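You operate a simulated robot arm through the tools that you are given. There is no shell and no other tool. Be economical: measure what you need, move in short steps, check, and stop when the job is done.

Carry out the task below with a simulated robot arm. There is one attempt and no reset: what you move stays moved.

TASK
Zero the inner and outer displays and set up the liner stand.
Fine: slider to the width on the liner reel, flag to FULL, brake to 8; leave the middle display.
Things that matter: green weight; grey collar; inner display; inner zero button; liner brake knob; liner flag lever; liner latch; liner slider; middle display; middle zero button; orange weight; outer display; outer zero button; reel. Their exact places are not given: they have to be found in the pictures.

Only the result counts: the job must be done as asked and must still hold three seconds after the hand-in. Knocking over, shifting, dropping, spilling or breaking anything else fails it.

THE ROBOT
A 7-joint arm with a two-finger parallel gripper on a trunk, on a base that drives. Base frame: it is fixed to the floor where the robot stands at the start and does not move with it; the origin is under the middle of the robot, x ahead of it, y to its left, z up. Readings come in cm, rad, newtons and seconds.
With the tool pointing down near the work surface it reaches from about 10 to 70 cm from the robot's upright axis, wherever it stands. Its first joint turns from -2.007 to 2.007 rad. Places, roughly: green weight [125, 75, 75]; grey collar (11x5x16 cm) [110, 60, 110]; inner display [50, -10, 130]; inner zero button [50, -10, 110]; liner brake knob [90, 40, 130]; liner flag lever [80, 30, 130]; liner latch [80, 20, 110]; liner slider [110, 60, 50]; middle display [40, -30, 130]; middle zero button [40, -30, 110]; outer display [20, -50, 130]; outer zero button [20, -50, 110]; reel [100, 50, 100]; small reel (16x4x16 cm) [50, -10, 80]. Payload 3.91 kg.
The tool frame sits at the grasp point between the pads (the TCP): z along the fingers, y along the line on which they close. The tips reach 3 cm beyond it. Largest opening 11 cm; finger width 2, thickness 1; the body of the gripper, 4.8 by 11.2 cm, starts 5.5 cm behind the TCP.
Orientation is told as [roll, pitch, yaw] about the base's x, y, z axes, in that order, counted from this pose: with the fingers straight down and closing along the base's y, the tool's x points along the base's -x, its y along +y and its z along -z.

THE INTERFACE
- The arm moves only by the tool jog_arm. Its argument "steps" is a list of rows, each a list of 3 entries, a list of its own where there are three numbers: the turn, a rotation vector about the tool's x, y, z in degrees, then the shift along the tool's x, y, z in cm, then the finger opening in cm, from 0 to 11. In form: [[[ax, ay, az], [tx, ty, tz], jaw], ...]. A call has 1 to 8 rows; each row is the pose to reach, as a shift and turn from the pose commanded when the call began, along the tool's axes at that moment. Rows are played at 5 a second. More than 5 cm and 0.15 rad between two rows, or a gripper value outside its range, and nothing of the call is played. A pose out of reach is approached as far as the arm can. The call stops where the force on the tool passes 40 N (or 10 N more than at its start, if that is more) or the arm is blocked; 0.2 s more then pass. Each finger travels about 10.8 cm/s and halts on what it meets, pressing with about 31 N; the grip force reading is that of the motor and also rises with nothing between the fingers. The clock runs only during rows and for 0.2 s after the last one: add rows that repeat a pose to give the fingers time. It gives the time, the measured TCP pose, the force on the tool (base axes), the opening and the grip force at its end, in the units of the frame above (readings bear some noise), with the torque about the TCP (base axes, N m) and any sound that the robot's microphone picked up, and new pictures: "pictures" is both (left out), scene, wrist or none.
- Cameras (640 x 400 px; columns grow to the right, rows downward): "scene" is now at [2.13, 11.92, 167.18]; the picture's right is [-0.40, -0.92, 0.00], its down [-0.57, 0.25, -0.78] and it looks along [0.72, -0.31, -0.62] (base axes); focal length 246 px, centre (320, 200). "wrist" rides on the gripper at [7.2, 1.7, -10.3] in the tool frame; the picture's right is [-0.23, 0.97, 0.00], its down [-0.76, -0.18, -0.62] and it looks along [-0.61, -0.14, 0.78] (tool axes); focal length 222 px, centre (320, 200).
- move_column(by): slides the trunk up (or, below 0, down) by that many cm; the arm and the scene camera ride with it, the base frame stays. It gives what a move gives, with no picture.
- steer(legs): drives the robot by 1 to 6 legs, each [ahead, turn to the left] in cm and rad, along the robot's own axes; the way and the turn of a leg run together, so that a leg with both is an arc; at most 150 cm and 3.142 rad a leg. The arm and the cameras ride along, it lands a little off, and it stops where it bumps. It gives what a move gives, and a new picture of the scene camera.
- aim_head(pan, tilt): turns the head with the scene camera to pan (to the left, within 2.705 rad either way) and tilt (down, from -0.506 to 1.204), counted from straight ahead of the robot. It gives what a move gives, and a new picture of the scene camera.
- measure_at(camera, pixels): for up to 12 pixels [column, row] of the newest picture of that camera ("zoom" is the newest enlarged one), the place [x, y, z] in the base frame of the surface seen there, good to about 0.3 cm. No time passes.
- inspect(camera, box): a new picture of the part [left, top, right, bottom] of that camera's present view, enlarged. No time passes.
- finish_job(): hands the job in; it is judged then, once.

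Keep the steps short. Do not move on a guess: measure, check each grasp and each placing, and mend mistakes. In all there are 80 turns and 260 pictures (those below and enlarged ones count). Leave the gripper open and the arm clear of the work at the hand-in unless told otherwise, and finish with a single line.

The tools are called as a command line: name --argument value ..., lists and objects as JSON in quotes. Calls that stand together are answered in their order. jog_arm: Moves the arm, as the interface text tells. Its arguments: {"type":"object","properties":{"steps":{"type":"array"},"pictures":{"type":"string","enum":["both","scene","wrist","none"]}},"required":["steps"]} The other tools are called the same way: move_column (by) slides the trunk up or down; steer (legs) drives the base; aim_head (pan, tilt) turns the head that bears the scene camera; measure_at (camera, pixels) gives the place of the surface under pixels of a picture; inspect (camera, box) takes an enlarged picture of a part of a camera's view; finish_job () hands the job in.

At the start:

```text
t: 0.0
tcp_pos: [38.05, 12.09, 146.85]
ee_rot: [0.0, -0.001, 0.0]
ft_force: [0.2, 0.5, -0.2]
ft_torque: [0.0, 0.01, 0.01]
finger_gap: 11.01
gripper_force: 0.1
trunk travel left (down, up): [-77.5, 21.5]
robot x, y, heading: [0.06, -0.05, -0.0]
head pan, tilt: [-0.407, 0.668]
```

scene: 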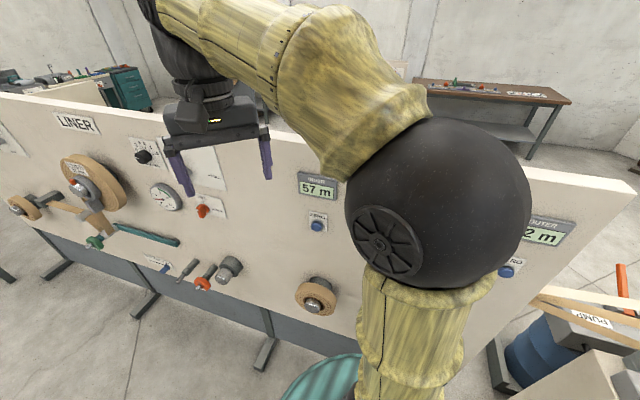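
wrist: 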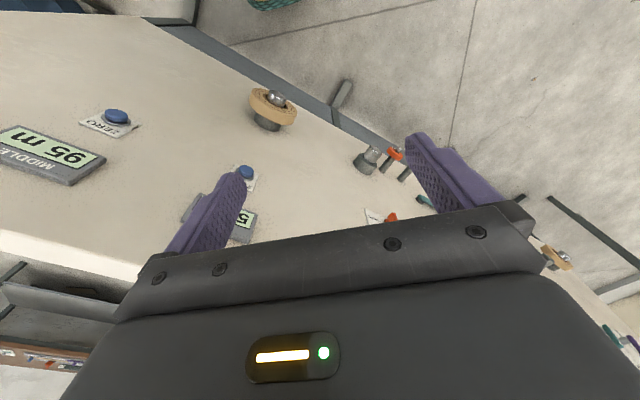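

I see a vertical panel with the LINER stand on the left and displays on the right. I'll enlarge the liner part and measure a few points.

inspect --camera "scene" --box '[0, 100, 160, 260]'

inspect --camera "scene" --box '[100, 120, 260, 300]'

measure_at --camera "scene" --pixels '[[75, 186], [142, 157], [202, 211], [165, 198], [95, 242], [203, 284], [228, 268], [318, 226], [506, 271], [45, 197], [313, 304], [250, 230]]'

```text
2.50 times, centred on (80, 180) of scene
```

zoom: 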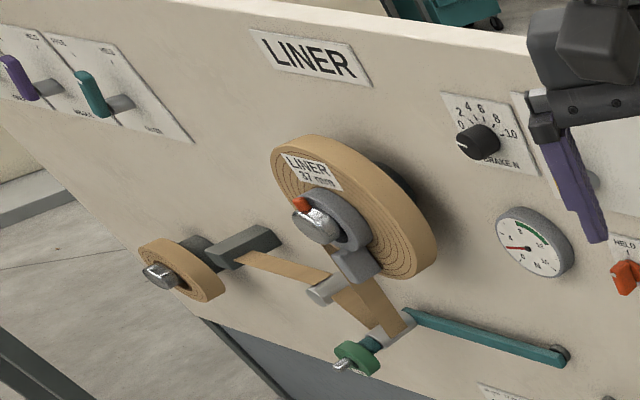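

```text
2.22 times, centred on (180, 210) of scene
```

zoom: 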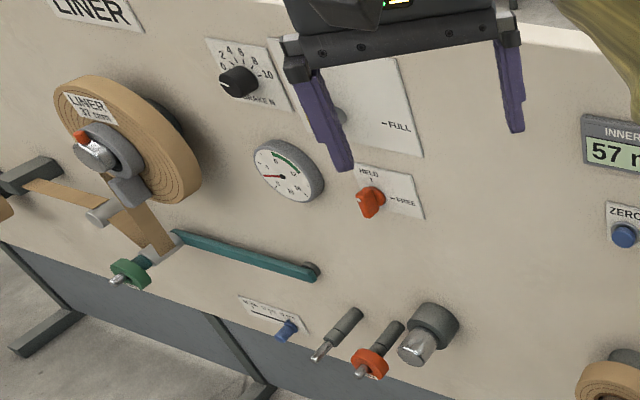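

```text
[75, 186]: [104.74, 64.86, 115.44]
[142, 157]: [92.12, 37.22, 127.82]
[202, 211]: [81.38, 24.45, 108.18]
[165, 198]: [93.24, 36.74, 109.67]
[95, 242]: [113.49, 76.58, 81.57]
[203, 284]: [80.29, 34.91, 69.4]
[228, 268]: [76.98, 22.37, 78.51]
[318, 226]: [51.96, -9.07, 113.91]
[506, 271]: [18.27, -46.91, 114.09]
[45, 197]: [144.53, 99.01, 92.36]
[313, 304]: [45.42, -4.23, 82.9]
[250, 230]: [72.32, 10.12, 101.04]
```

The liner label seems to read 37 mm. Next I'll zoom in on the label, the slider scale and the displays.

inspect --camera "scene" --box '[60, 155, 92, 175]'

inspect --camera "scene" --box '[135, 245, 183, 275]'

measure_at --camera "scene" --pixels '[[76, 124], [133, 150], [220, 218], [222, 187], [166, 268], [150, 260], [326, 218], [316, 198], [260, 250], [300, 240], [545, 240], [515, 263]]'

aim_head --pan -1.6 --tilt 0.7

aim_head --pan 2.4 --tilt 0.8

aim_head --pan 0.7 --tilt 0.8

```text
16.00 times, centred on (76, 165) of scene
```

zoom: 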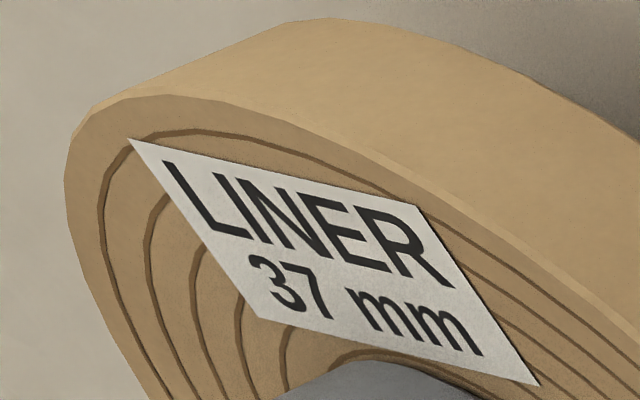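

```text
13.33 times, centred on (159, 260) of scene
```

zoom: 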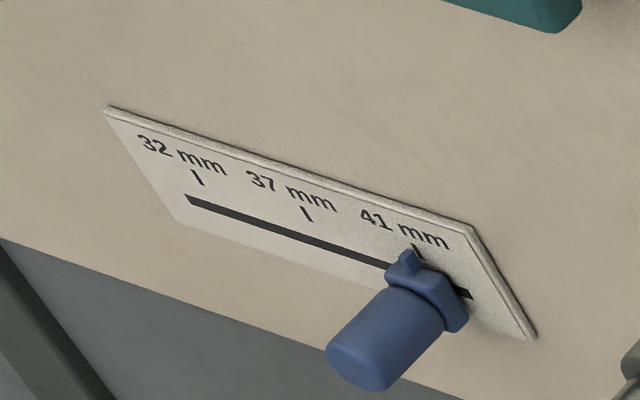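

```text
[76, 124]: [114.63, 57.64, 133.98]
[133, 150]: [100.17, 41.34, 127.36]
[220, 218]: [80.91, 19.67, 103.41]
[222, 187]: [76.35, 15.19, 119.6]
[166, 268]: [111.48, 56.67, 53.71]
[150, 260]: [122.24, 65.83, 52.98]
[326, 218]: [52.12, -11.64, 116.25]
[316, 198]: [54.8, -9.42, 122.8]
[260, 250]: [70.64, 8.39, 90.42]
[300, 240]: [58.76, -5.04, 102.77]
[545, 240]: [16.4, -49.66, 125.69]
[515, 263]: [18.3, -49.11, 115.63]
```

```text
t: 1.4
tcp_pos: [37.94, 12.11, 147.02]
ee_rot: [0.001, 0.0, 0.002]
ft_force: [1.0, -0.6, -0.2]
ft_torque: [-0.01, -0.01, 0.03]
finger_gap: 11.01
gripper_force: 0.0
trunk travel left (down, up): [-77.5, 21.5]
robot x, y, heading: [-0.07, 0.15, -0.004]
head pan, tilt: [-1.6, 0.7]
```

scene: 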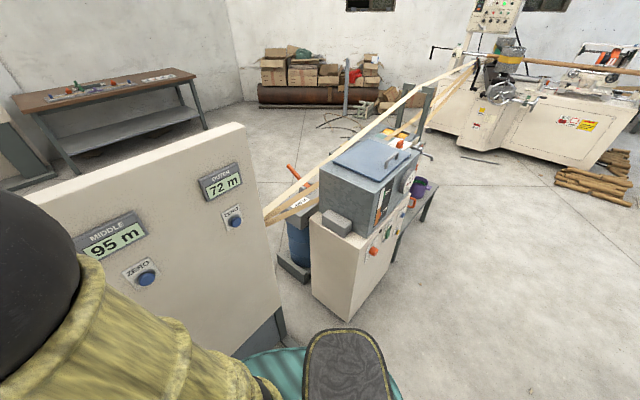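

```text
t: 4.7
tcp_pos: [38.11, 12.09, 147.09]
ee_rot: [0.0, 0.0, 0.001]
ft_force: [0.0, -0.7, -0.4]
ft_torque: [0.03, -0.01, 0.01]
finger_gap: 11.02
gripper_force: 0.1
trunk travel left (down, up): [-77.5, 21.5]
robot x, y, heading: [-0.27, -0.11, 0.0]
head pan, tilt: [2.4, 0.799]
```

scene: 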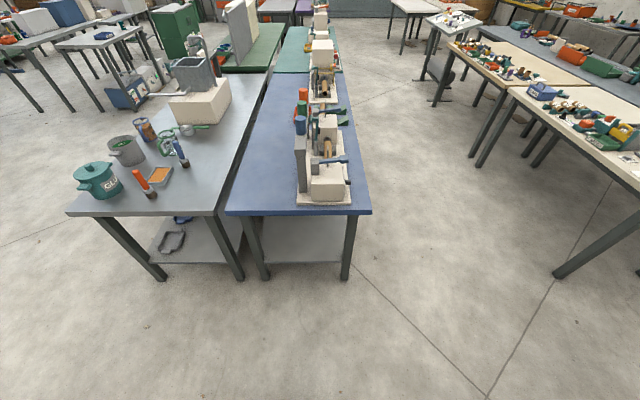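

```text
t: 6.4
tcp_pos: [37.81, 12.2, 146.9]
ee_rot: [0.001, -0.001, 0.001]
ft_force: [0.3, 0.0, 0.2]
ft_torque: [0.02, 0.0, 0.0]
finger_gap: 11.0
gripper_force: 0.1
trunk travel left (down, up): [-77.5, 21.5]
robot x, y, heading: [0.25, 0.41, 0.003]
head pan, tilt: [0.7, 0.799]
```

scene: 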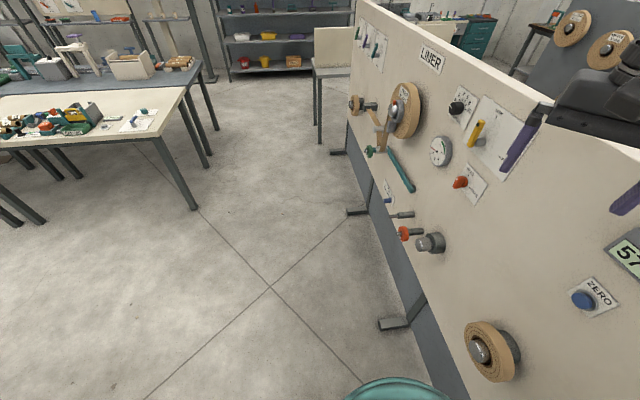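

Wall fit: it runs along d=(0.666,0.746), the direction into it is w=(0.746,-0.666), and it sits 47.1 cm from the origin. I'll back off while turning to face it.

steer --legs '[[-13, -0.7285]]'

aim_head --pan 0.0 --tilt 0.75

```text
t: 9.5
tcp_pos: [24.48, -11.62, 147.02]
ee_rot: [0.001, -0.001, -0.726]
ft_force: [0.1, -0.4, -0.4]
ft_torque: [0.0, 0.0, 0.01]
finger_gap: 10.99
gripper_force: 0.1
trunk travel left (down, up): [-77.5, 21.5]
robot x, y, heading: [-12.06, 4.53, -0.725]
head pan, tilt: [0.7, 0.799]
```

scene: 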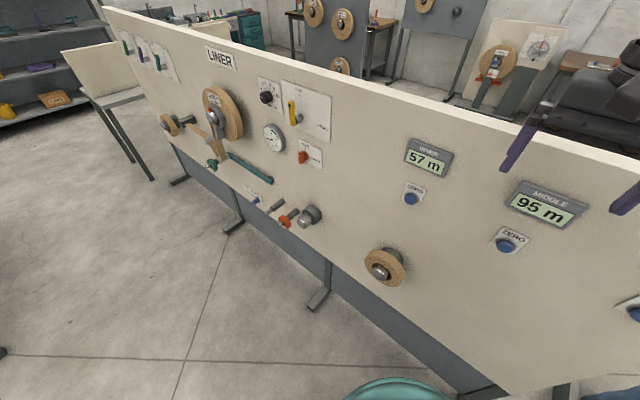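

```text
t: 10.6
tcp_pos: [24.51, -11.57, 147.0]
ee_rot: [0.0, 0.0, -0.727]
ft_force: [0.0, 0.3, -0.1]
ft_torque: [-0.02, -0.01, 0.0]
finger_gap: 11.02
gripper_force: 0.0
trunk travel left (down, up): [-77.5, 21.5]
robot x, y, heading: [-11.82, 4.36, -0.724]
head pan, tilt: [0.0, 0.75]
```

scene: 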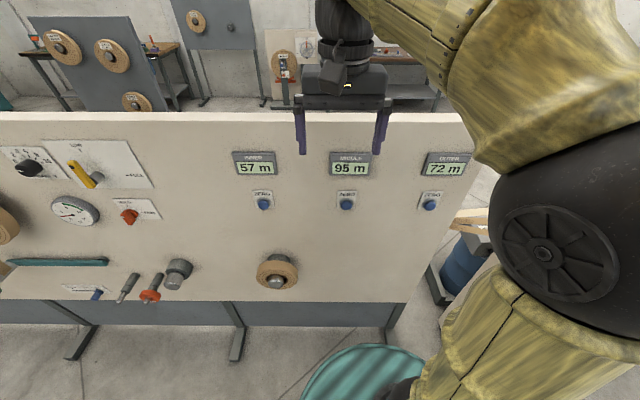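

Good view. I'll measure the buttons and displays, and start pitching the tool to horizontal with closed fingers.

measure_at --camera "scene" --pixels '[[264, 204], [347, 204], [430, 204], [264, 193], [431, 193], [262, 216], [262, 154], [450, 155]]'

jog_arm --steps '[[[0, -8.5, 0], [0, 0, 1], 0], [[0, -17, 0], [0, 0, 3], 0], [[0, -25.5, 0], [0, 0, 5], 0], [[0, -34, 0], [0, 0, 7], 0], [[0, -42.5, 0], [0, 0, 9], 0], [[0, -51, 0], [0, 0, 11], 0], [[0, -59.5, 0], [0, 0, 13], 0], [[0, -68, 0], [0, 0, 15], 0]]' --pictures "scene"

```text
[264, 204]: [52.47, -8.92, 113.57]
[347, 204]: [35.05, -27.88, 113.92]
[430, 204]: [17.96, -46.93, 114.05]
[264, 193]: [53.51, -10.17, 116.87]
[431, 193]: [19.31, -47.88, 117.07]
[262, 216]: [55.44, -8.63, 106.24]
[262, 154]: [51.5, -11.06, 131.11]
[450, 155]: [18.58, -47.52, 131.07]
```

```text
t: 12.4
tcp_pos: [25.08, -11.91, 132.64]
ee_rot: [0.001, -1.183, -0.729]
ft_force: [0.3, -0.1, -0.2]
ft_torque: [0.02, 0.02, 0.01]
finger_gap: 0.0
gripper_force: 30.6
out of reach, approached as far as the arm can: row 5, 6, 7, 8
trunk travel left (down, up): [-77.5, 21.5]
robot x, y, heading: [-12.04, 4.65, -0.727]
head pan, tilt: [0.0, 0.75]
```

scene: 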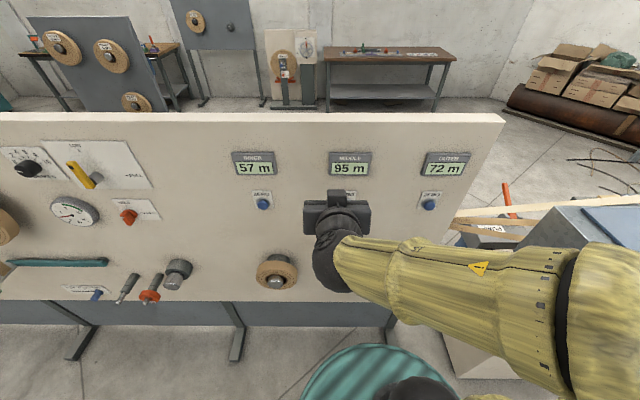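

Orientation is nearly there. Next I'll finish the pitch and move in front of the OUTER zero button, fingertips about 8 cm off.

jog_arm --steps '[[[0, -2.8, 0], [1.82, -3.86, 1.74], 0], [[0, -5.6, 0], [3.65, -7.72, 3.49], 0], [[0, -8.4, 0], [5.47, -11.6, 5.23], 0], [[0, -11.2, 0], [7.3, -15.4, 7.0], 0], [[0, -14, 0], [9.1, -19.3, 8.7], 0], [[0, -16.8, 0], [10.9, -23.2, 10.5], 0], [[0, -19.5, 0], [12.8, -27.0, 12.2], 0], [[0, -22.2, 0], [14.6, -30.9, 13.95], 0]]'

```text
t: 14.2
tcp_pos: [25.55, -30.51, 130.12]
ee_rot: [-0.031, -1.483, -0.755]
ft_force: [-0.2, 0.1, -0.1]
ft_torque: [-0.01, 0.01, 0.02]
finger_gap: 0.0
gripper_force: 30.8
out of reach, approached as far as the arm can: row 1, 2, 3, 4, 5, 6, 7, 8
trunk travel left (down, up): [-77.5, 21.5]
robot x, y, heading: [-11.96, 4.58, -0.724]
head pan, tilt: [0.0, 0.75]
```

scene: 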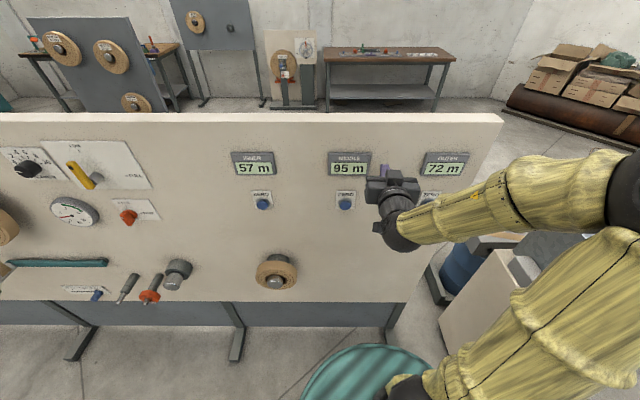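
wrist: 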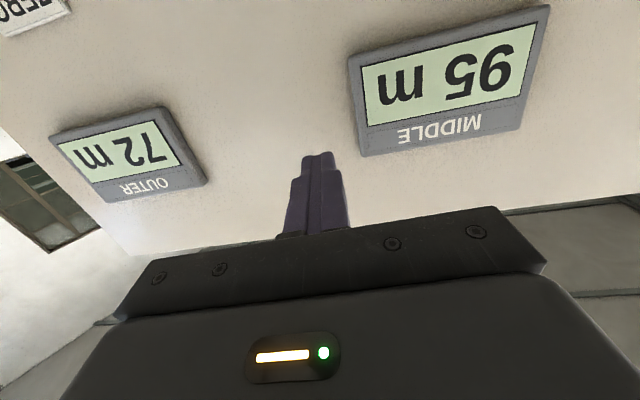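

The arm is folded too close. I'll back the base off 14 cm (the arm rides along) and lower the trunk so the tool sits at button height.

steer --legs '[[-14, 0]]'

move_column --by -20

```text
t: 15.6
tcp_pos: [15.29, -21.06, 130.09]
ee_rot: [-0.052, -1.483, -0.73]
ft_force: [-0.7, 0.1, -0.2]
ft_torque: [0.01, 0.0, 0.03]
finger_gap: 0.01
gripper_force: 30.8
trunk travel left (down, up): [-77.5, 21.5]
robot x, y, heading: [-22.91, 13.88, -0.723]
head pan, tilt: [0.0, 0.75]
```

scene: 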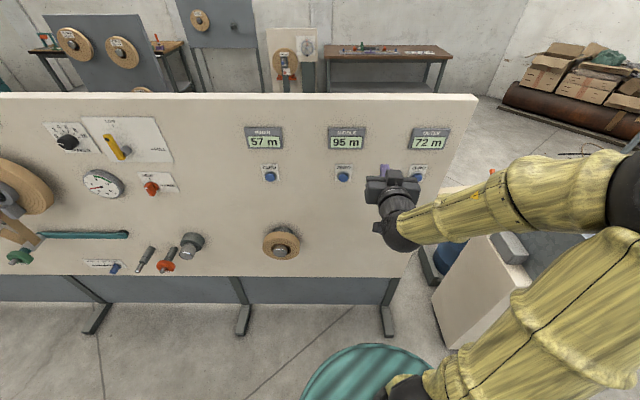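

```text
t: 17.8
tcp_pos: [15.44, -21.13, 110.08]
ee_rot: [-0.054, -1.482, -0.728]
ft_force: [-0.5, 0.6, -0.3]
ft_torque: [0.0, -0.02, -0.04]
finger_gap: 0.0
gripper_force: 30.8
trunk travel left (down, up): [-57.5, 41.5]
robot x, y, heading: [-22.7, 13.99, -0.726]
head pan, tilt: [0.0, 0.75]
```

Now I'll align the tool and move in front of the OUTER button.

jog_arm --steps '[[[-0.6, -1, 0], [-0.8, -2.8, 1], 0], [[-1.2, -2, 0], [-1.6, -5.6, 3], 0], [[-1.8, -3, 0], [-2.4, -8.4, 5], 0], [[-2.4, -4, 0], [-3.3, -11.3, 7.5], 0], [[-3.1, -5.1, 0], [-4.1, -14.1, 10], 0], [[-3.1, -5.1, 0], [-4.88, -16.9, 12.9], 0], [[-3.1, -5.1, 0], [-4.88, -16.9, 12.9], 0]]'

```text
t: 19.4
tcp_pos: [19.03, -31.24, 121.55]
ee_rot: [-0.093, -1.523, -0.706]
ft_force: [-0.2, 0.1, 0.6]
ft_torque: [0.01, 0.0, 0.01]
finger_gap: 0.0
gripper_force: 30.5
out of reach, approached as far as the arm can: row 1, 2, 3, 4, 5, 6, 7
trunk travel left (down, up): [-57.5, 41.5]
robot x, y, heading: [-22.67, 13.88, -0.726]
head pan, tilt: [0.0, 0.75]
```

scene: 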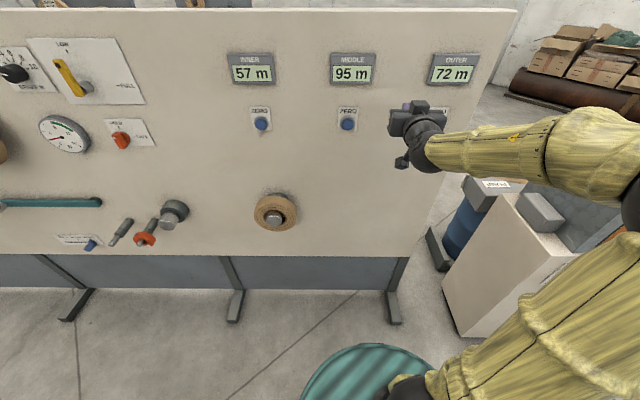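
wrist: 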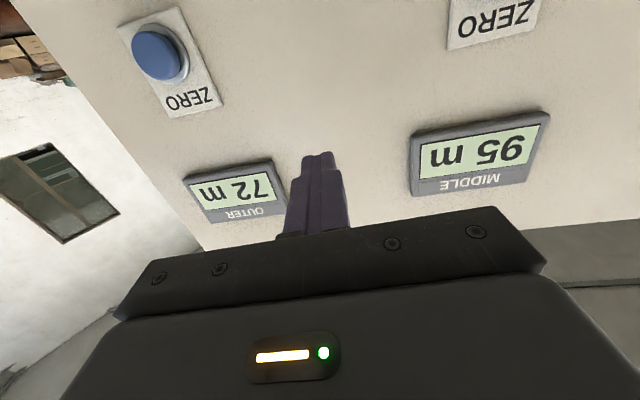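

The arm prefers the tool higher relative to the shoulder, so I'll lower the trunk further and then raise the tool.

move_column --by -30

jog_arm --steps '[[[0, 0, 0], [-4, 0, 0], 0], [[0, 0, 0], [-8, 0, 0], 0], [[0, 0, 0], [-12, 0, 0], 0], [[0, 0, 0], [-16, 0, 0], 0], [[0, 0, 0], [-16, 0, 0], 0]]'

```text
t: 22.4
tcp_pos: [18.96, -31.29, 91.61]
ee_rot: [-0.09, -1.524, -0.708]
ft_force: [-0.4, -1.2, -0.2]
ft_torque: [-0.01, 0.01, -0.01]
finger_gap: 0.0
gripper_force: 31.1
trunk travel left (down, up): [-27.5, 71.5]
robot x, y, heading: [-22.57, 14.05, -0.727]
head pan, tilt: [0.0, 0.75]
```

```text
t: 23.6
tcp_pos: [19.55, -31.86, 107.85]
ee_rot: [-0.104, -1.527, -0.691]
ft_force: [0.4, 0.2, -1.3]
ft_torque: [0.0, -0.02, -0.01]
finger_gap: 0.01
gripper_force: 31.3
trunk travel left (down, up): [-27.5, 71.5]
robot x, y, heading: [-22.42, 13.69, -0.728]
head pan, tilt: [0.0, 0.75]
```

scene: 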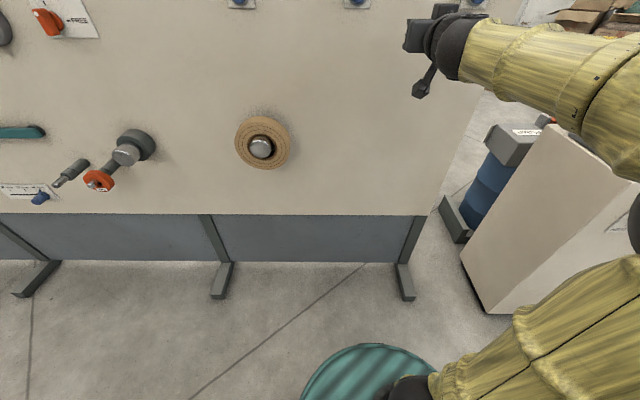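
wrist: 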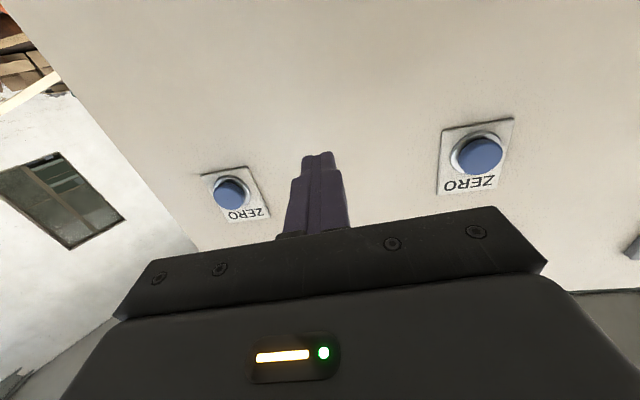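

Within reach now. I'll correct the orientation and shift to line up with OUTER ZERO.

jog_arm --steps '[[[-1, -0.7, 0], [-1.5, -3.1, 0.1], 0], [[-2, -1.3, 0], [-3, -6.2, 0.2], 0], [[-3, -2, 0], [-4.5, -9.3, 0.4], 0], [[-3.8, -2.5, 0], [-6.05, -12.3, 0.5], 0], [[-3.8, -2.5, 0], [-6.05, -12.3, 0.5], 0]]'

aim_head --pan -0.2 --tilt 0.2

```text
t: 24.8
tcp_pos: [11.07, -41.14, 113.73]
ee_rot: [-1.345, -1.52, 0.605]
ft_force: [0.3, 0.6, 1.5]
ft_torque: [0.11, 0.04, -0.08]
finger_gap: 0.0
gripper_force: 31.0
out of reach, approached as far as the arm can: row 3
trunk travel left (down, up): [-27.5, 71.5]
robot x, y, heading: [-22.42, 13.65, -0.722]
head pan, tilt: [0.0, 0.75]
```

scene: 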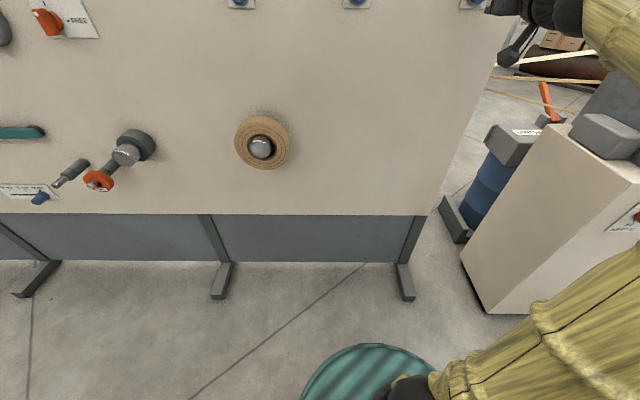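
wrist: 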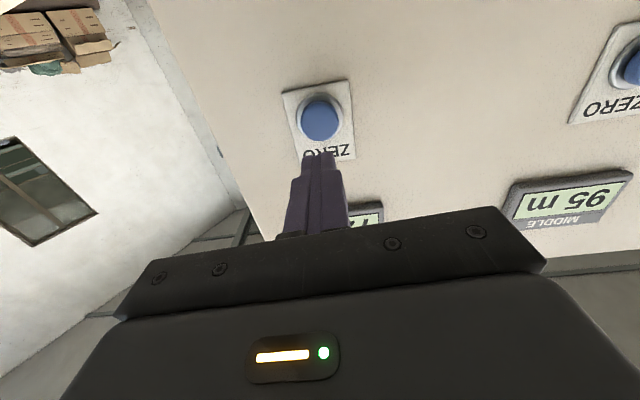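

```text
t: 25.8
tcp_pos: [11.11, -41.12, 113.56]
ee_rot: [-1.335, -1.514, 0.595]
ft_force: [0.5, -0.2, -1.0]
ft_torque: [0.0, -0.03, 0.01]
finger_gap: 0.0
gripper_force: 31.2
trunk travel left (down, up): [-27.5, 71.5]
robot x, y, heading: [-22.78, 13.77, -0.722]
head pan, tilt: [-0.201, 0.201]
```

scene: 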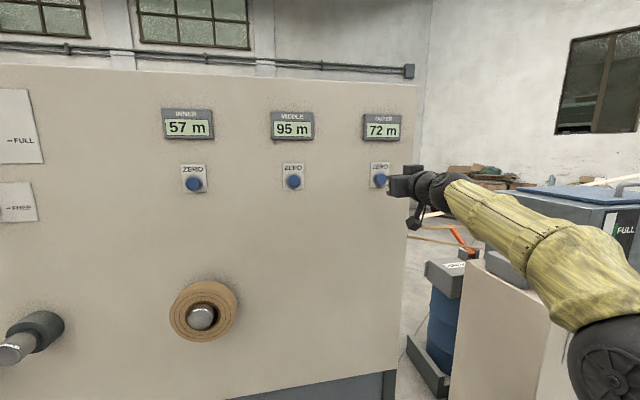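

Lined up with OUTER (s -23.3, z 113.6). I'll press forward slowly.

jog_arm --steps '[[[0, 0, 0], [0, 0, 2.5], 0], [[0, 0, 0], [0, 0, 5], 0], [[0, 0, 0], [0, 0, 5.8], 0], [[0, 0, 0], [0, 0, 6.2], 0], [[0, 0, 0], [0, 0, 6.6], 0]]' --pictures "scene"

```text
t: 27.0
tcp_pos: [13.74, -42.3, 113.16]
ee_rot: [-0.744, -1.567, 0.013]
ft_force: [-0.3, 0.6, -1.4]
ft_torque: [0.03, -0.02, -0.01]
finger_gap: 0.0
gripper_force: 31.4
out of reach, approached as far as the arm can: row 2, 3, 4, 5
trunk travel left (down, up): [-27.5, 71.5]
robot x, y, heading: [-22.59, 13.91, -0.728]
head pan, tilt: [-0.201, 0.201]
```

scene: 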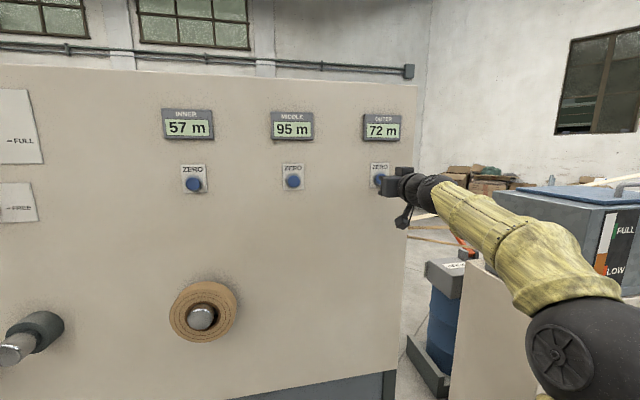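

Short by about 3 cm. I'll let the tool yaw left some (toward the forearm's own direction) to free the wrist, then press.

jog_arm --steps '[[[-8, 0, 0], [-0.4, -0.8, 0], 0], [[-16, 0, 0], [-0.8, -1.5, 0], 0], [[-17, 0, 0], [-0.8, -1.5, 2], 0], [[-17, 0, 0], [-0.8, -1.5, 2.8], 0], [[-17, 0, 0], [-0.8, -1.5, 3.4], 0], [[-17, 0, 0], [-0.8, -1.5, 3.9], 0]]'

```text
t: 28.4
tcp_pos: [12.12, -40.6, 112.77]
ee_rot: [-0.47, -1.567, 0.036]
ft_force: [0.3, -0.3, -0.4]
ft_torque: [-0.05, -0.02, 0.0]
finger_gap: 0.0
gripper_force: 31.0
out of reach, approached as far as the arm can: row 1, 2, 3, 4, 5, 6
trunk travel left (down, up): [-27.5, 71.5]
robot x, y, heading: [-22.72, 13.76, -0.723]
head pan, tilt: [-0.201, 0.201]
```

scene: 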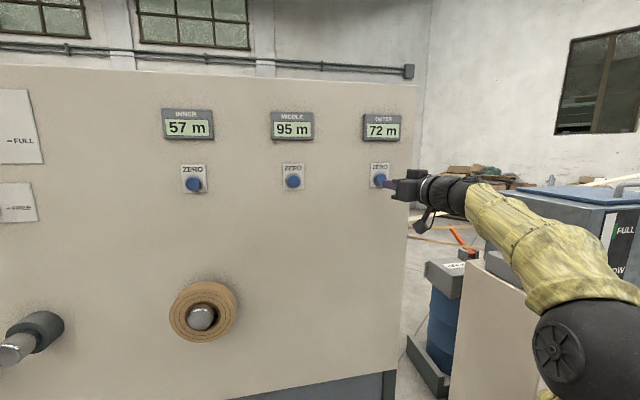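
wrist: 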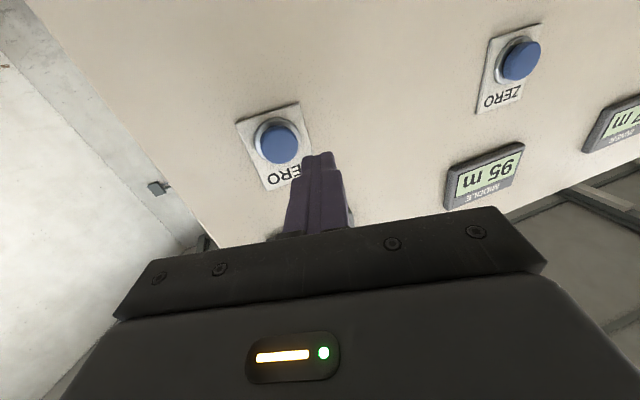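

The arm is near full stretch there (64 cm). I'll pull the tool back 6 cm and straighten it, then drive 8 cm closer.

jog_arm --steps '[[[0, 0, 0], [0, 0, -2], 0], [[4, 0, 0], [0, 0, -4], 0], [[9, 0, 0], [0, 0, -6], 0], [[14, 0, 0], [0, 0, -7], 0]]' --pictures "none"

steer --legs '[[9, 0]]'

```text
t: 29.4
tcp_pos: [5.47, -37.59, 112.69]
ee_rot: [-0.702, -1.566, 0.023]
ft_force: [0.4, 0.5, 0.5]
ft_torque: [-0.01, -0.01, 0.04]
finger_gap: 0.0
gripper_force: 30.6
trunk travel left (down, up): [-27.5, 71.5]
robot x, y, heading: [-22.77, 13.7, -0.724]
head pan, tilt: [-0.201, 0.201]
```

```text
t: 30.6
tcp_pos: [12.34, -43.63, 112.8]
ee_rot: [-0.739, -1.568, 0.058]
ft_force: [0.6, -0.9, 0.9]
ft_torque: [-0.03, 0.01, 0.01]
finger_gap: 0.01
gripper_force: 30.5
trunk travel left (down, up): [-27.5, 71.5]
robot x, y, heading: [-15.5, 7.87, -0.723]
head pan, tilt: [-0.201, 0.201]
```

scene: 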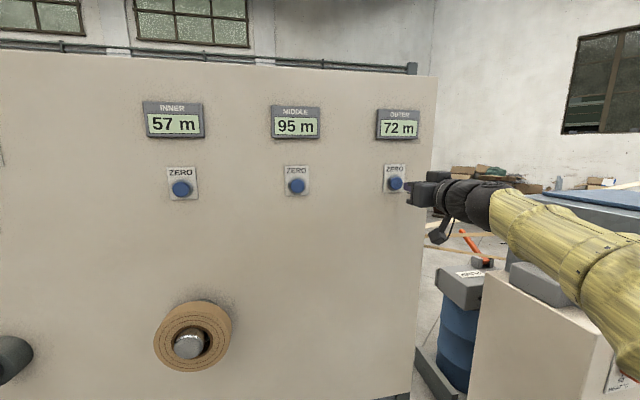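

Tool at s −24.4, p 38.3. I'll shift +1 left, +1.1 up, then press.

jog_arm --steps '[[[0, 0, 0], [-1.1, 1.0, 0], 0], [[0, 0, 0], [-1.1, 1.0, 2.5], 0], [[0, 0, 0], [-1.1, 1.0, 3.4], 0], [[0, 0, 0], [-1.1, 1.0, 3.9], 0], [[0, 0, 0], [-1.1, 1.0, 4.3], 0]]'

```text
t: 31.8
tcp_pos: [16.17, -45.32, 113.99]
ee_rot: [-0.933, -1.569, 0.252]
ft_force: [-14.8, 13.9, -6.4]
ft_torque: [0.16, 0.14, -0.05]
finger_gap: 0.02
gripper_force: 31.0
trunk travel left (down, up): [-27.5, 71.5]
robot x, y, heading: [-15.75, 8.31, -0.726]
head pan, tilt: [-0.201, 0.201]
heard: click
```

scene: 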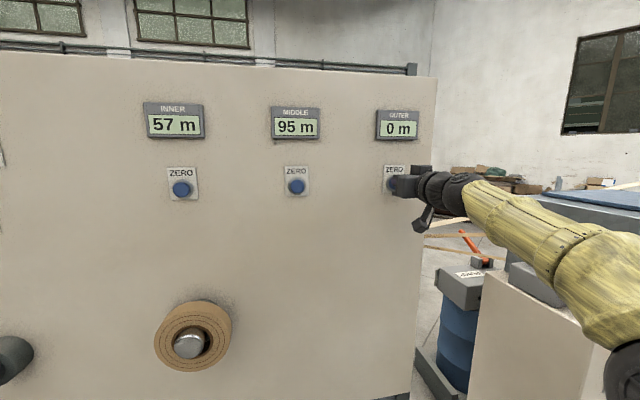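
wrist: 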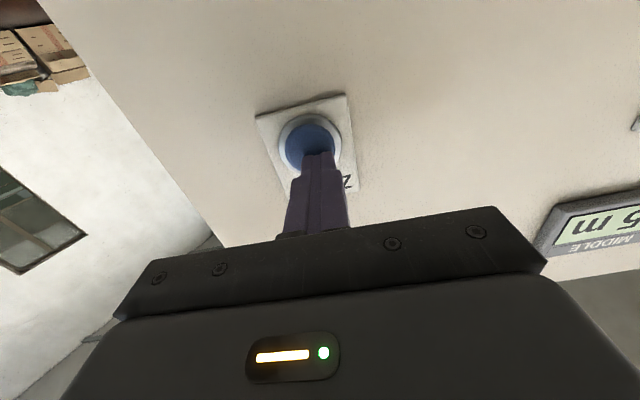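

OUTER reads 0 m. I'll retract, then drive the base back, along the wall 51 cm, and face it again for INNER.

jog_arm --steps '[[[0, 0, 0], [0, 0, -3], 0], [[0, 0, 0], [0, 0, -6], 0], [[0, 0, 0], [0, 0, -9], 0]]' --pictures "none"

steer --legs '[[-20, 0], [0, 1.57], [51.4, 0], [0, -1.57]]'

```text
t: 32.6
tcp_pos: [9.48, -39.79, 113.79]
ee_rot: [-0.75, -1.566, 0.073]
ft_force: [0.9, -0.2, -0.5]
ft_torque: [0.0, 0.03, -0.01]
finger_gap: 0.02
gripper_force: 31.2
trunk travel left (down, up): [-27.5, 71.5]
robot x, y, heading: [-15.6, 7.84, -0.728]
head pan, tilt: [-0.201, 0.201]
```

```text
t: 48.5
tcp_pos: [29.37, 13.14, 113.88]
ee_rot: [-0.717, -1.567, 0.058]
ft_force: [0.3, 0.8, -0.2]
ft_torque: [0.02, -0.01, 0.05]
finger_gap: 0.0
gripper_force: 31.5
trunk travel left (down, up): [-27.5, 71.5]
robot x, y, heading: [3.01, 60.29, -0.705]
head pan, tilt: [-0.201, 0.201]
```

scene: 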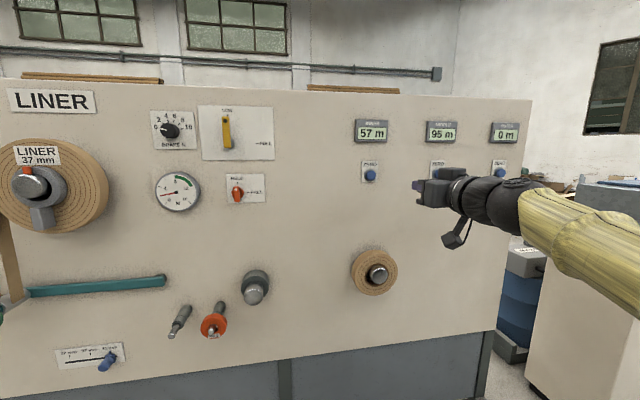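

Facing the wall again; INNER button in view. Closing in 20 cm.

steer --legs '[[20, -0.022]]'

measure_at --camera "scene" --pixels '[[320, 200]]'

```text
t: 50.3
tcp_pos: [43.2, -0.44, 113.75]
ee_rot: [-0.739, -1.567, 0.057]
ft_force: [0.7, -0.4, -0.7]
ft_torque: [-0.03, 0.01, -0.02]
finger_gap: 0.0
gripper_force: 30.6
trunk travel left (down, up): [-27.5, 71.5]
robot x, y, heading: [18.55, 47.4, -0.722]
head pan, tilt: [-0.201, 0.201]
```

scene: 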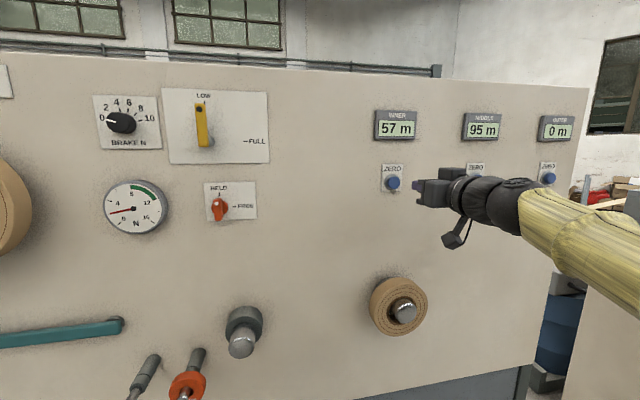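

```text
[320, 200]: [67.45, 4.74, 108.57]
```

Aligned with INNER (s 28.4, z 113.75). Pressing forward.

jog_arm --steps '[[[0, 0, 0], [0, -0.5, 3.5], 0], [[0, 0, 0], [0, -0.5, 7], 0], [[0, 0, 0], [0, -0.5, 8.5], 0], [[0, 0, 0], [0, -0.5, 9.3], 0], [[0, 0, 0], [0, -0.5, 9.9], 0], [[0, 0, 0], [0, -0.5, 10.3], 0]]'

```text
t: 51.7
tcp_pos: [50.65, -7.18, 113.9]
ee_rot: [-0.937, -1.565, 0.255]
ft_force: [-20.2, 18.1, -9.5]
ft_torque: [0.19, 0.22, -0.07]
finger_gap: 0.02
gripper_force: 30.8
trunk travel left (down, up): [-27.5, 71.5]
robot x, y, heading: [18.24, 47.23, -0.726]
head pan, tilt: [-0.201, 0.201]
heard: click
```

scene: 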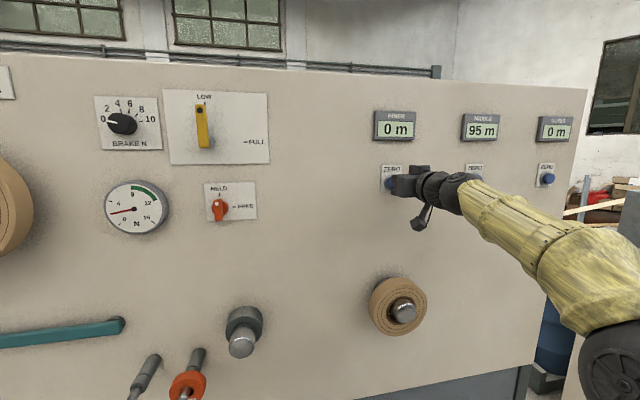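
wrist: 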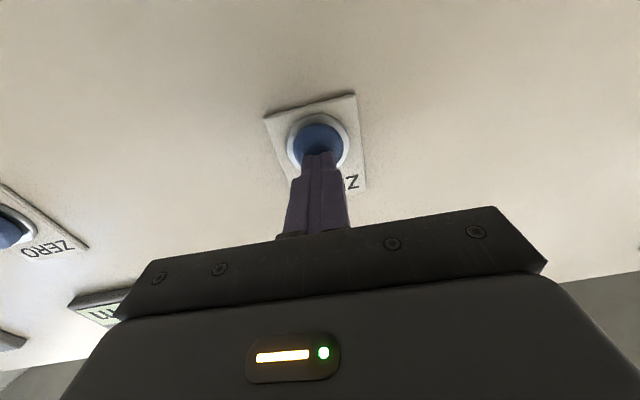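

INNER reads 0 m, MIDDLE is still 95. Next I'll measure the liner controls visible here and zoom in on them.

measure_at --camera "scene" --pixels '[[122, 124], [201, 108], [206, 138], [209, 143], [245, 141], [203, 97], [150, 119], [133, 104], [219, 208], [110, 120], [135, 128], [160, 155]]'

inspect --camera "scene" --box '[90, 80, 282, 240]'

jog_arm --steps '[[[0, 0, 0], [0, 0, -3], 0], [[0, 0, 0], [0, 0, -6], 0], [[0, 0, 0], [0, 0, -9], 0], [[0, 0, 0], [0, 0, -13], 0]]' --pictures "none"

```text
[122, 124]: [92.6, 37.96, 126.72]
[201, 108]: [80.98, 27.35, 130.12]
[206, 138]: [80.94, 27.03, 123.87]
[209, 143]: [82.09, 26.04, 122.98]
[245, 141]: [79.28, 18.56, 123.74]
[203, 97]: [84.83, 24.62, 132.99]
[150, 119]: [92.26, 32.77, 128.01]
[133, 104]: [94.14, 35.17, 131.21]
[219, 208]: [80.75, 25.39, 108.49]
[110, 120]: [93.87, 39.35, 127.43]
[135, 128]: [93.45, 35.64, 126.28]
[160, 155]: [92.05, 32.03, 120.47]
```

```text
2.50 times, centred on (186, 160) of scene
```

zoom: 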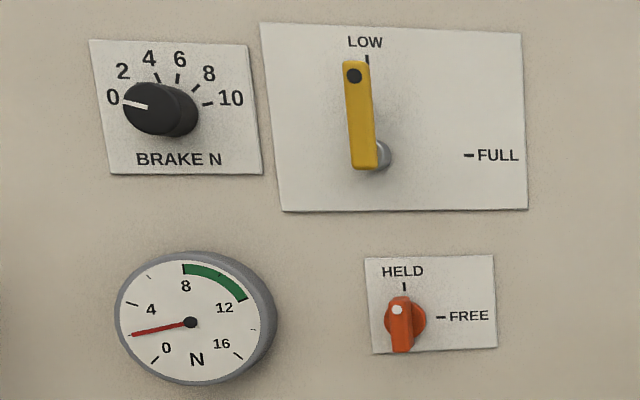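

```text
t: 52.7
tcp_pos: [42.51, 1.53, 113.54]
ee_rot: [-0.581, -1.559, -0.062]
ft_force: [0.5, -0.1, 0.0]
ft_torque: [-0.03, 0.01, 0.03]
finger_gap: 0.0
gripper_force: 31.2
trunk travel left (down, up): [-27.5, 71.5]
robot x, y, heading: [18.31, 47.35, -0.725]
head pan, tilt: [-0.201, 0.201]
```

All controls located. Before driving 49 cm further along, I'll check the free floor on the left.

aim_head --pan 1.5 --tilt 0.75

```text
t: 54.4
tcp_pos: [42.11, 1.01, 113.47]
ee_rot: [-0.574, -1.555, -0.088]
ft_force: [0.1, 0.2, -0.3]
ft_torque: [0.0, -0.02, -0.03]
finger_gap: 0.0
gripper_force: 30.8
trunk travel left (down, up): [-27.5, 71.5]
robot x, y, heading: [18.22, 47.32, -0.728]
head pan, tilt: [1.499, 0.75]
```

scene: 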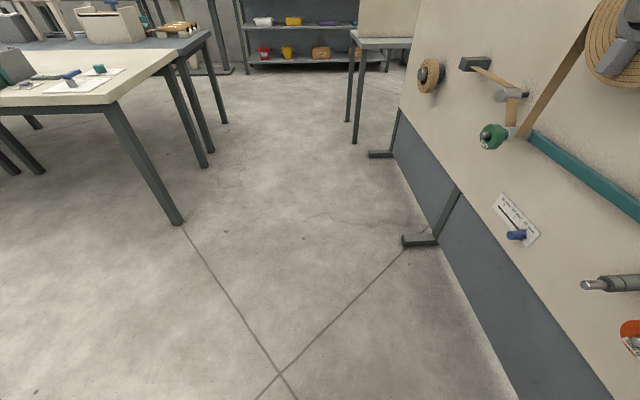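

measure_at --camera "scene" --pixels '[[180, 220], [112, 102], [176, 50], [404, 240], [430, 75], [490, 135], [502, 96], [516, 234], [528, 238], [592, 284], [495, 200], [537, 240]]'

inspect --camera "scene" --box '[480, 180, 560, 250]'

```text
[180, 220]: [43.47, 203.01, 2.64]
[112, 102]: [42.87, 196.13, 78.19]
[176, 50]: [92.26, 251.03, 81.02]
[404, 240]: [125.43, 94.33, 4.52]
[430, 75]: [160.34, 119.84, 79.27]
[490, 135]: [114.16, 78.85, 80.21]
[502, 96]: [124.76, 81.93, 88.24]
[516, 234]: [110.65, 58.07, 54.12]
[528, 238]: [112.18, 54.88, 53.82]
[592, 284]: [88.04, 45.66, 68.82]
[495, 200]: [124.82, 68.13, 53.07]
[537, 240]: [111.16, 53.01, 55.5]
```

```text
5.71 times, centred on (520, 215) of scene
```

zoom: 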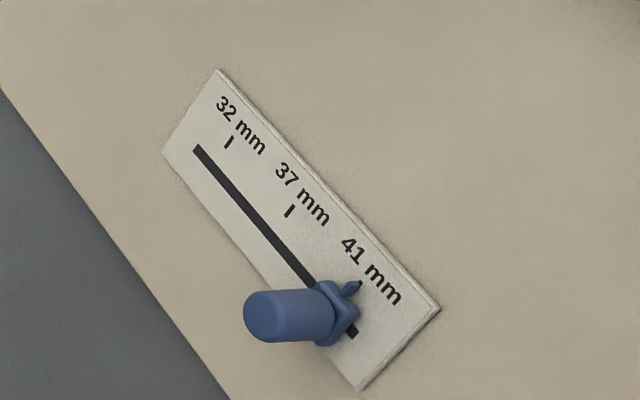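

Path is free. Driving: back 20, turn, along 48.5, face wall.

steer --legs '[[-20, 0], [0, 1.57], [48.5, 0], [0, -1.57], [10, 0]]'

aim_head --pan 0.0 --tilt 0.25

```text
t: 71.1
tcp_pos: [66.09, 43.88, 113.26]
ee_rot: [-0.56, -1.548, -0.116]
ft_force: [-0.1, -0.1, -0.2]
ft_torque: [0.02, 0.0, 0.02]
finger_gap: 0.0
gripper_force: 30.7
trunk travel left (down, up): [-27.5, 71.5]
robot x, y, heading: [42.55, 90.54, -0.732]
head pan, tilt: [1.499, 0.75]
```

scene: 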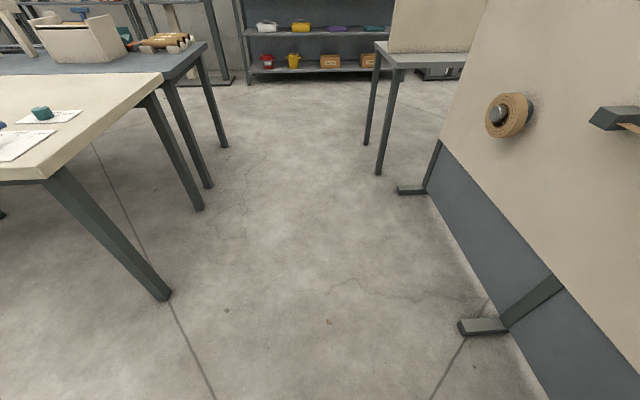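

```text
t: 72.7
tcp_pos: [66.34, 43.92, 113.25]
ee_rot: [-0.557, -1.546, -0.12]
ft_force: [1.3, -0.1, -0.5]
ft_torque: [0.0, 0.02, 0.03]
finger_gap: 0.0
gripper_force: 30.4
trunk travel left (down, up): [-27.5, 71.5]
robot x, y, heading: [42.37, 90.89, -0.731]
head pan, tilt: [0.0, 0.25]
```

scene: 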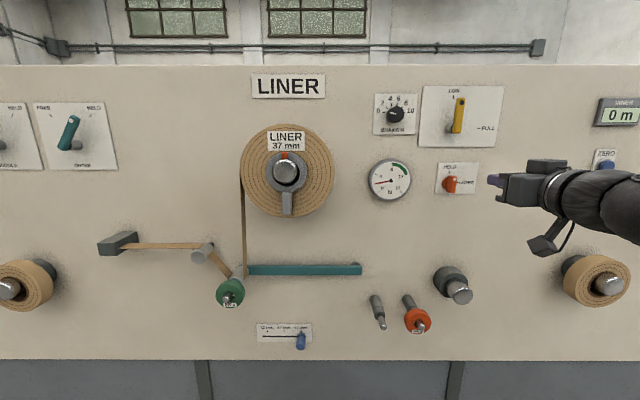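

Nice face-on view. Zooming on the knob and lever, with measurements.

inspect --camera "scene" --box '[370, 85, 426, 140]'

inspect --camera "scene" --box '[250, 315, 320, 355]'

measure_at --camera "scene" --pixels '[[395, 115], [380, 108], [389, 103], [399, 103], [407, 109], [458, 102], [455, 129], [478, 128], [455, 92], [301, 340], [285, 335], [450, 185]]'

```text
7.27 times, centred on (398, 112) of scene
```

zoom: 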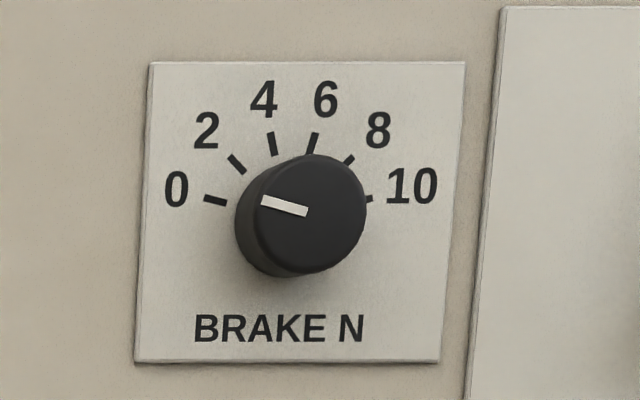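

```text
9.14 times, centred on (285, 335) of scene
```

zoom: 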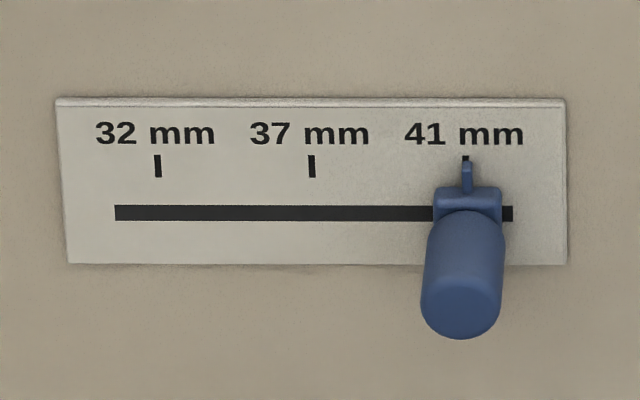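

```text
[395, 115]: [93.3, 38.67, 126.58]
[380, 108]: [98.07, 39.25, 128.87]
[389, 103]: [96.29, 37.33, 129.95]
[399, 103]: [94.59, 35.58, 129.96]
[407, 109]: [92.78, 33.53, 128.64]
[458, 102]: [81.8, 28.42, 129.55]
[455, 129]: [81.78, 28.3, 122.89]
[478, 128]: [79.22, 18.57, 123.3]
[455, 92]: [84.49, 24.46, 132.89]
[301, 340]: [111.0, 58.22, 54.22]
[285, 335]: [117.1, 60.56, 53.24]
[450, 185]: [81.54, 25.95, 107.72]
```

Knob scale: 30° per 2 units, so 0→8 is 120° clockwise. Driving 11 cm closer first.

steer --legs '[[11, 0.003]]'

```text
t: 74.0
tcp_pos: [74.46, 36.8, 113.3]
ee_rot: [-0.561, -1.545, -0.115]
ft_force: [-0.1, 0.1, 0.0]
ft_torque: [0.01, -0.02, 0.03]
finger_gap: 0.0
gripper_force: 31.0
trunk travel left (down, up): [-27.5, 71.5]
robot x, y, heading: [50.22, 83.16, -0.727]
head pan, tilt: [0.0, 0.25]
```

scene: 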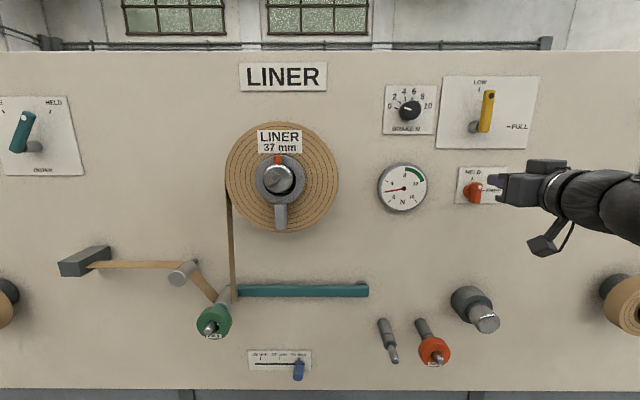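

Lever first, since the fingers are already closed and near it. Measuring it closely.

inspect --camera "scene" --box '[440, 70, 544, 135]'

measure_at --camera "scene" --pixels '[[488, 97], [486, 125], [482, 110], [494, 110], [476, 127], [475, 131], [489, 91], [485, 132], [410, 110], [405, 109], [299, 370], [509, 126]]'

```text
6.15 times, centred on (492, 102) of scene
```

zoom: 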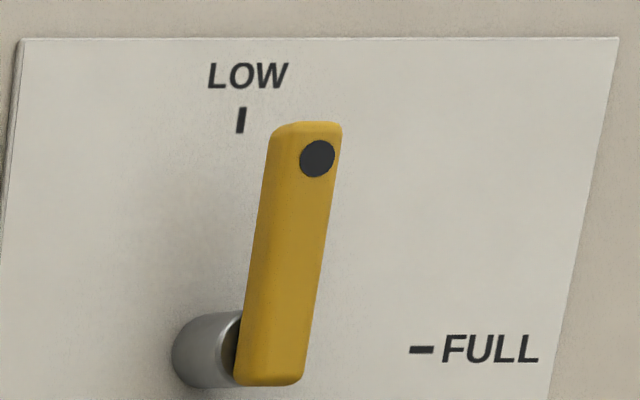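

```text
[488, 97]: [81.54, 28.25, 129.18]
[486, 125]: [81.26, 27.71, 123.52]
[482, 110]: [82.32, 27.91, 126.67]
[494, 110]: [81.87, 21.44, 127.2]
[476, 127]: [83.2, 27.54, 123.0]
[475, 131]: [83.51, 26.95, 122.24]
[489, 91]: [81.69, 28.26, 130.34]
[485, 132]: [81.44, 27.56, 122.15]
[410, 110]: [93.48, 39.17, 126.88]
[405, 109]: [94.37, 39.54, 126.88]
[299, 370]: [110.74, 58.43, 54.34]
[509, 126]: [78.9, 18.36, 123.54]
```

Lever: pivot about s 74.5, z 123.4, face p 42, tip z 131. I'll move up to its left side, still off the panel, and correct the tool yaw.

jog_arm --steps '[[[1, -0.4, 0], [-4, 0.6, 0.4], 0], [[2, -0.8, 0], [-8, 1.1, 0.8], 0], [[2.95, -1.2, 0], [-12, 1.7, 1.3], 0], [[2.95, -1.2, 0], [-16.2, 2.2, 1.8], 0], [[2.95, -1.2, 0], [-16.2, 2.2, 1.8], 0]]'

```text
t: 75.2
tcp_pos: [77.63, 37.18, 129.31]
ee_rot: [-1.429, -1.556, 0.705]
ft_force: [-0.8, -0.1, 0.3]
ft_torque: [0.02, 0.01, -0.01]
finger_gap: 0.0
gripper_force: 30.8
trunk travel left (down, up): [-27.5, 71.5]
robot x, y, heading: [50.91, 83.21, -0.725]
head pan, tilt: [0.0, 0.25]
```

scene: 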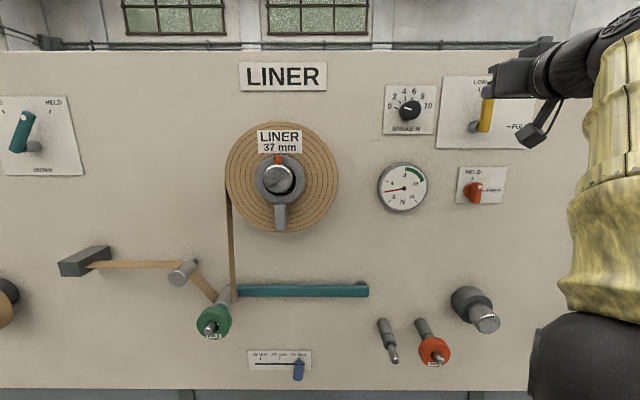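
wrist: 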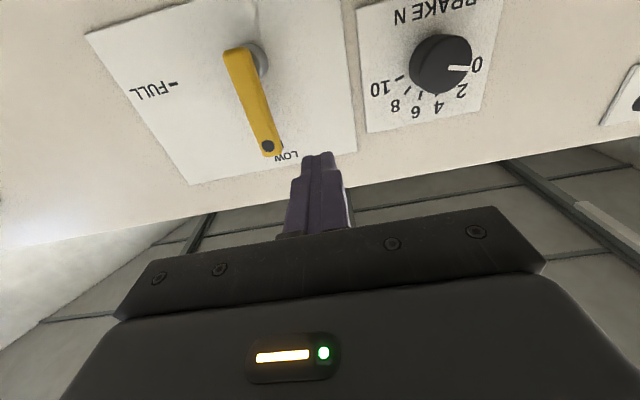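

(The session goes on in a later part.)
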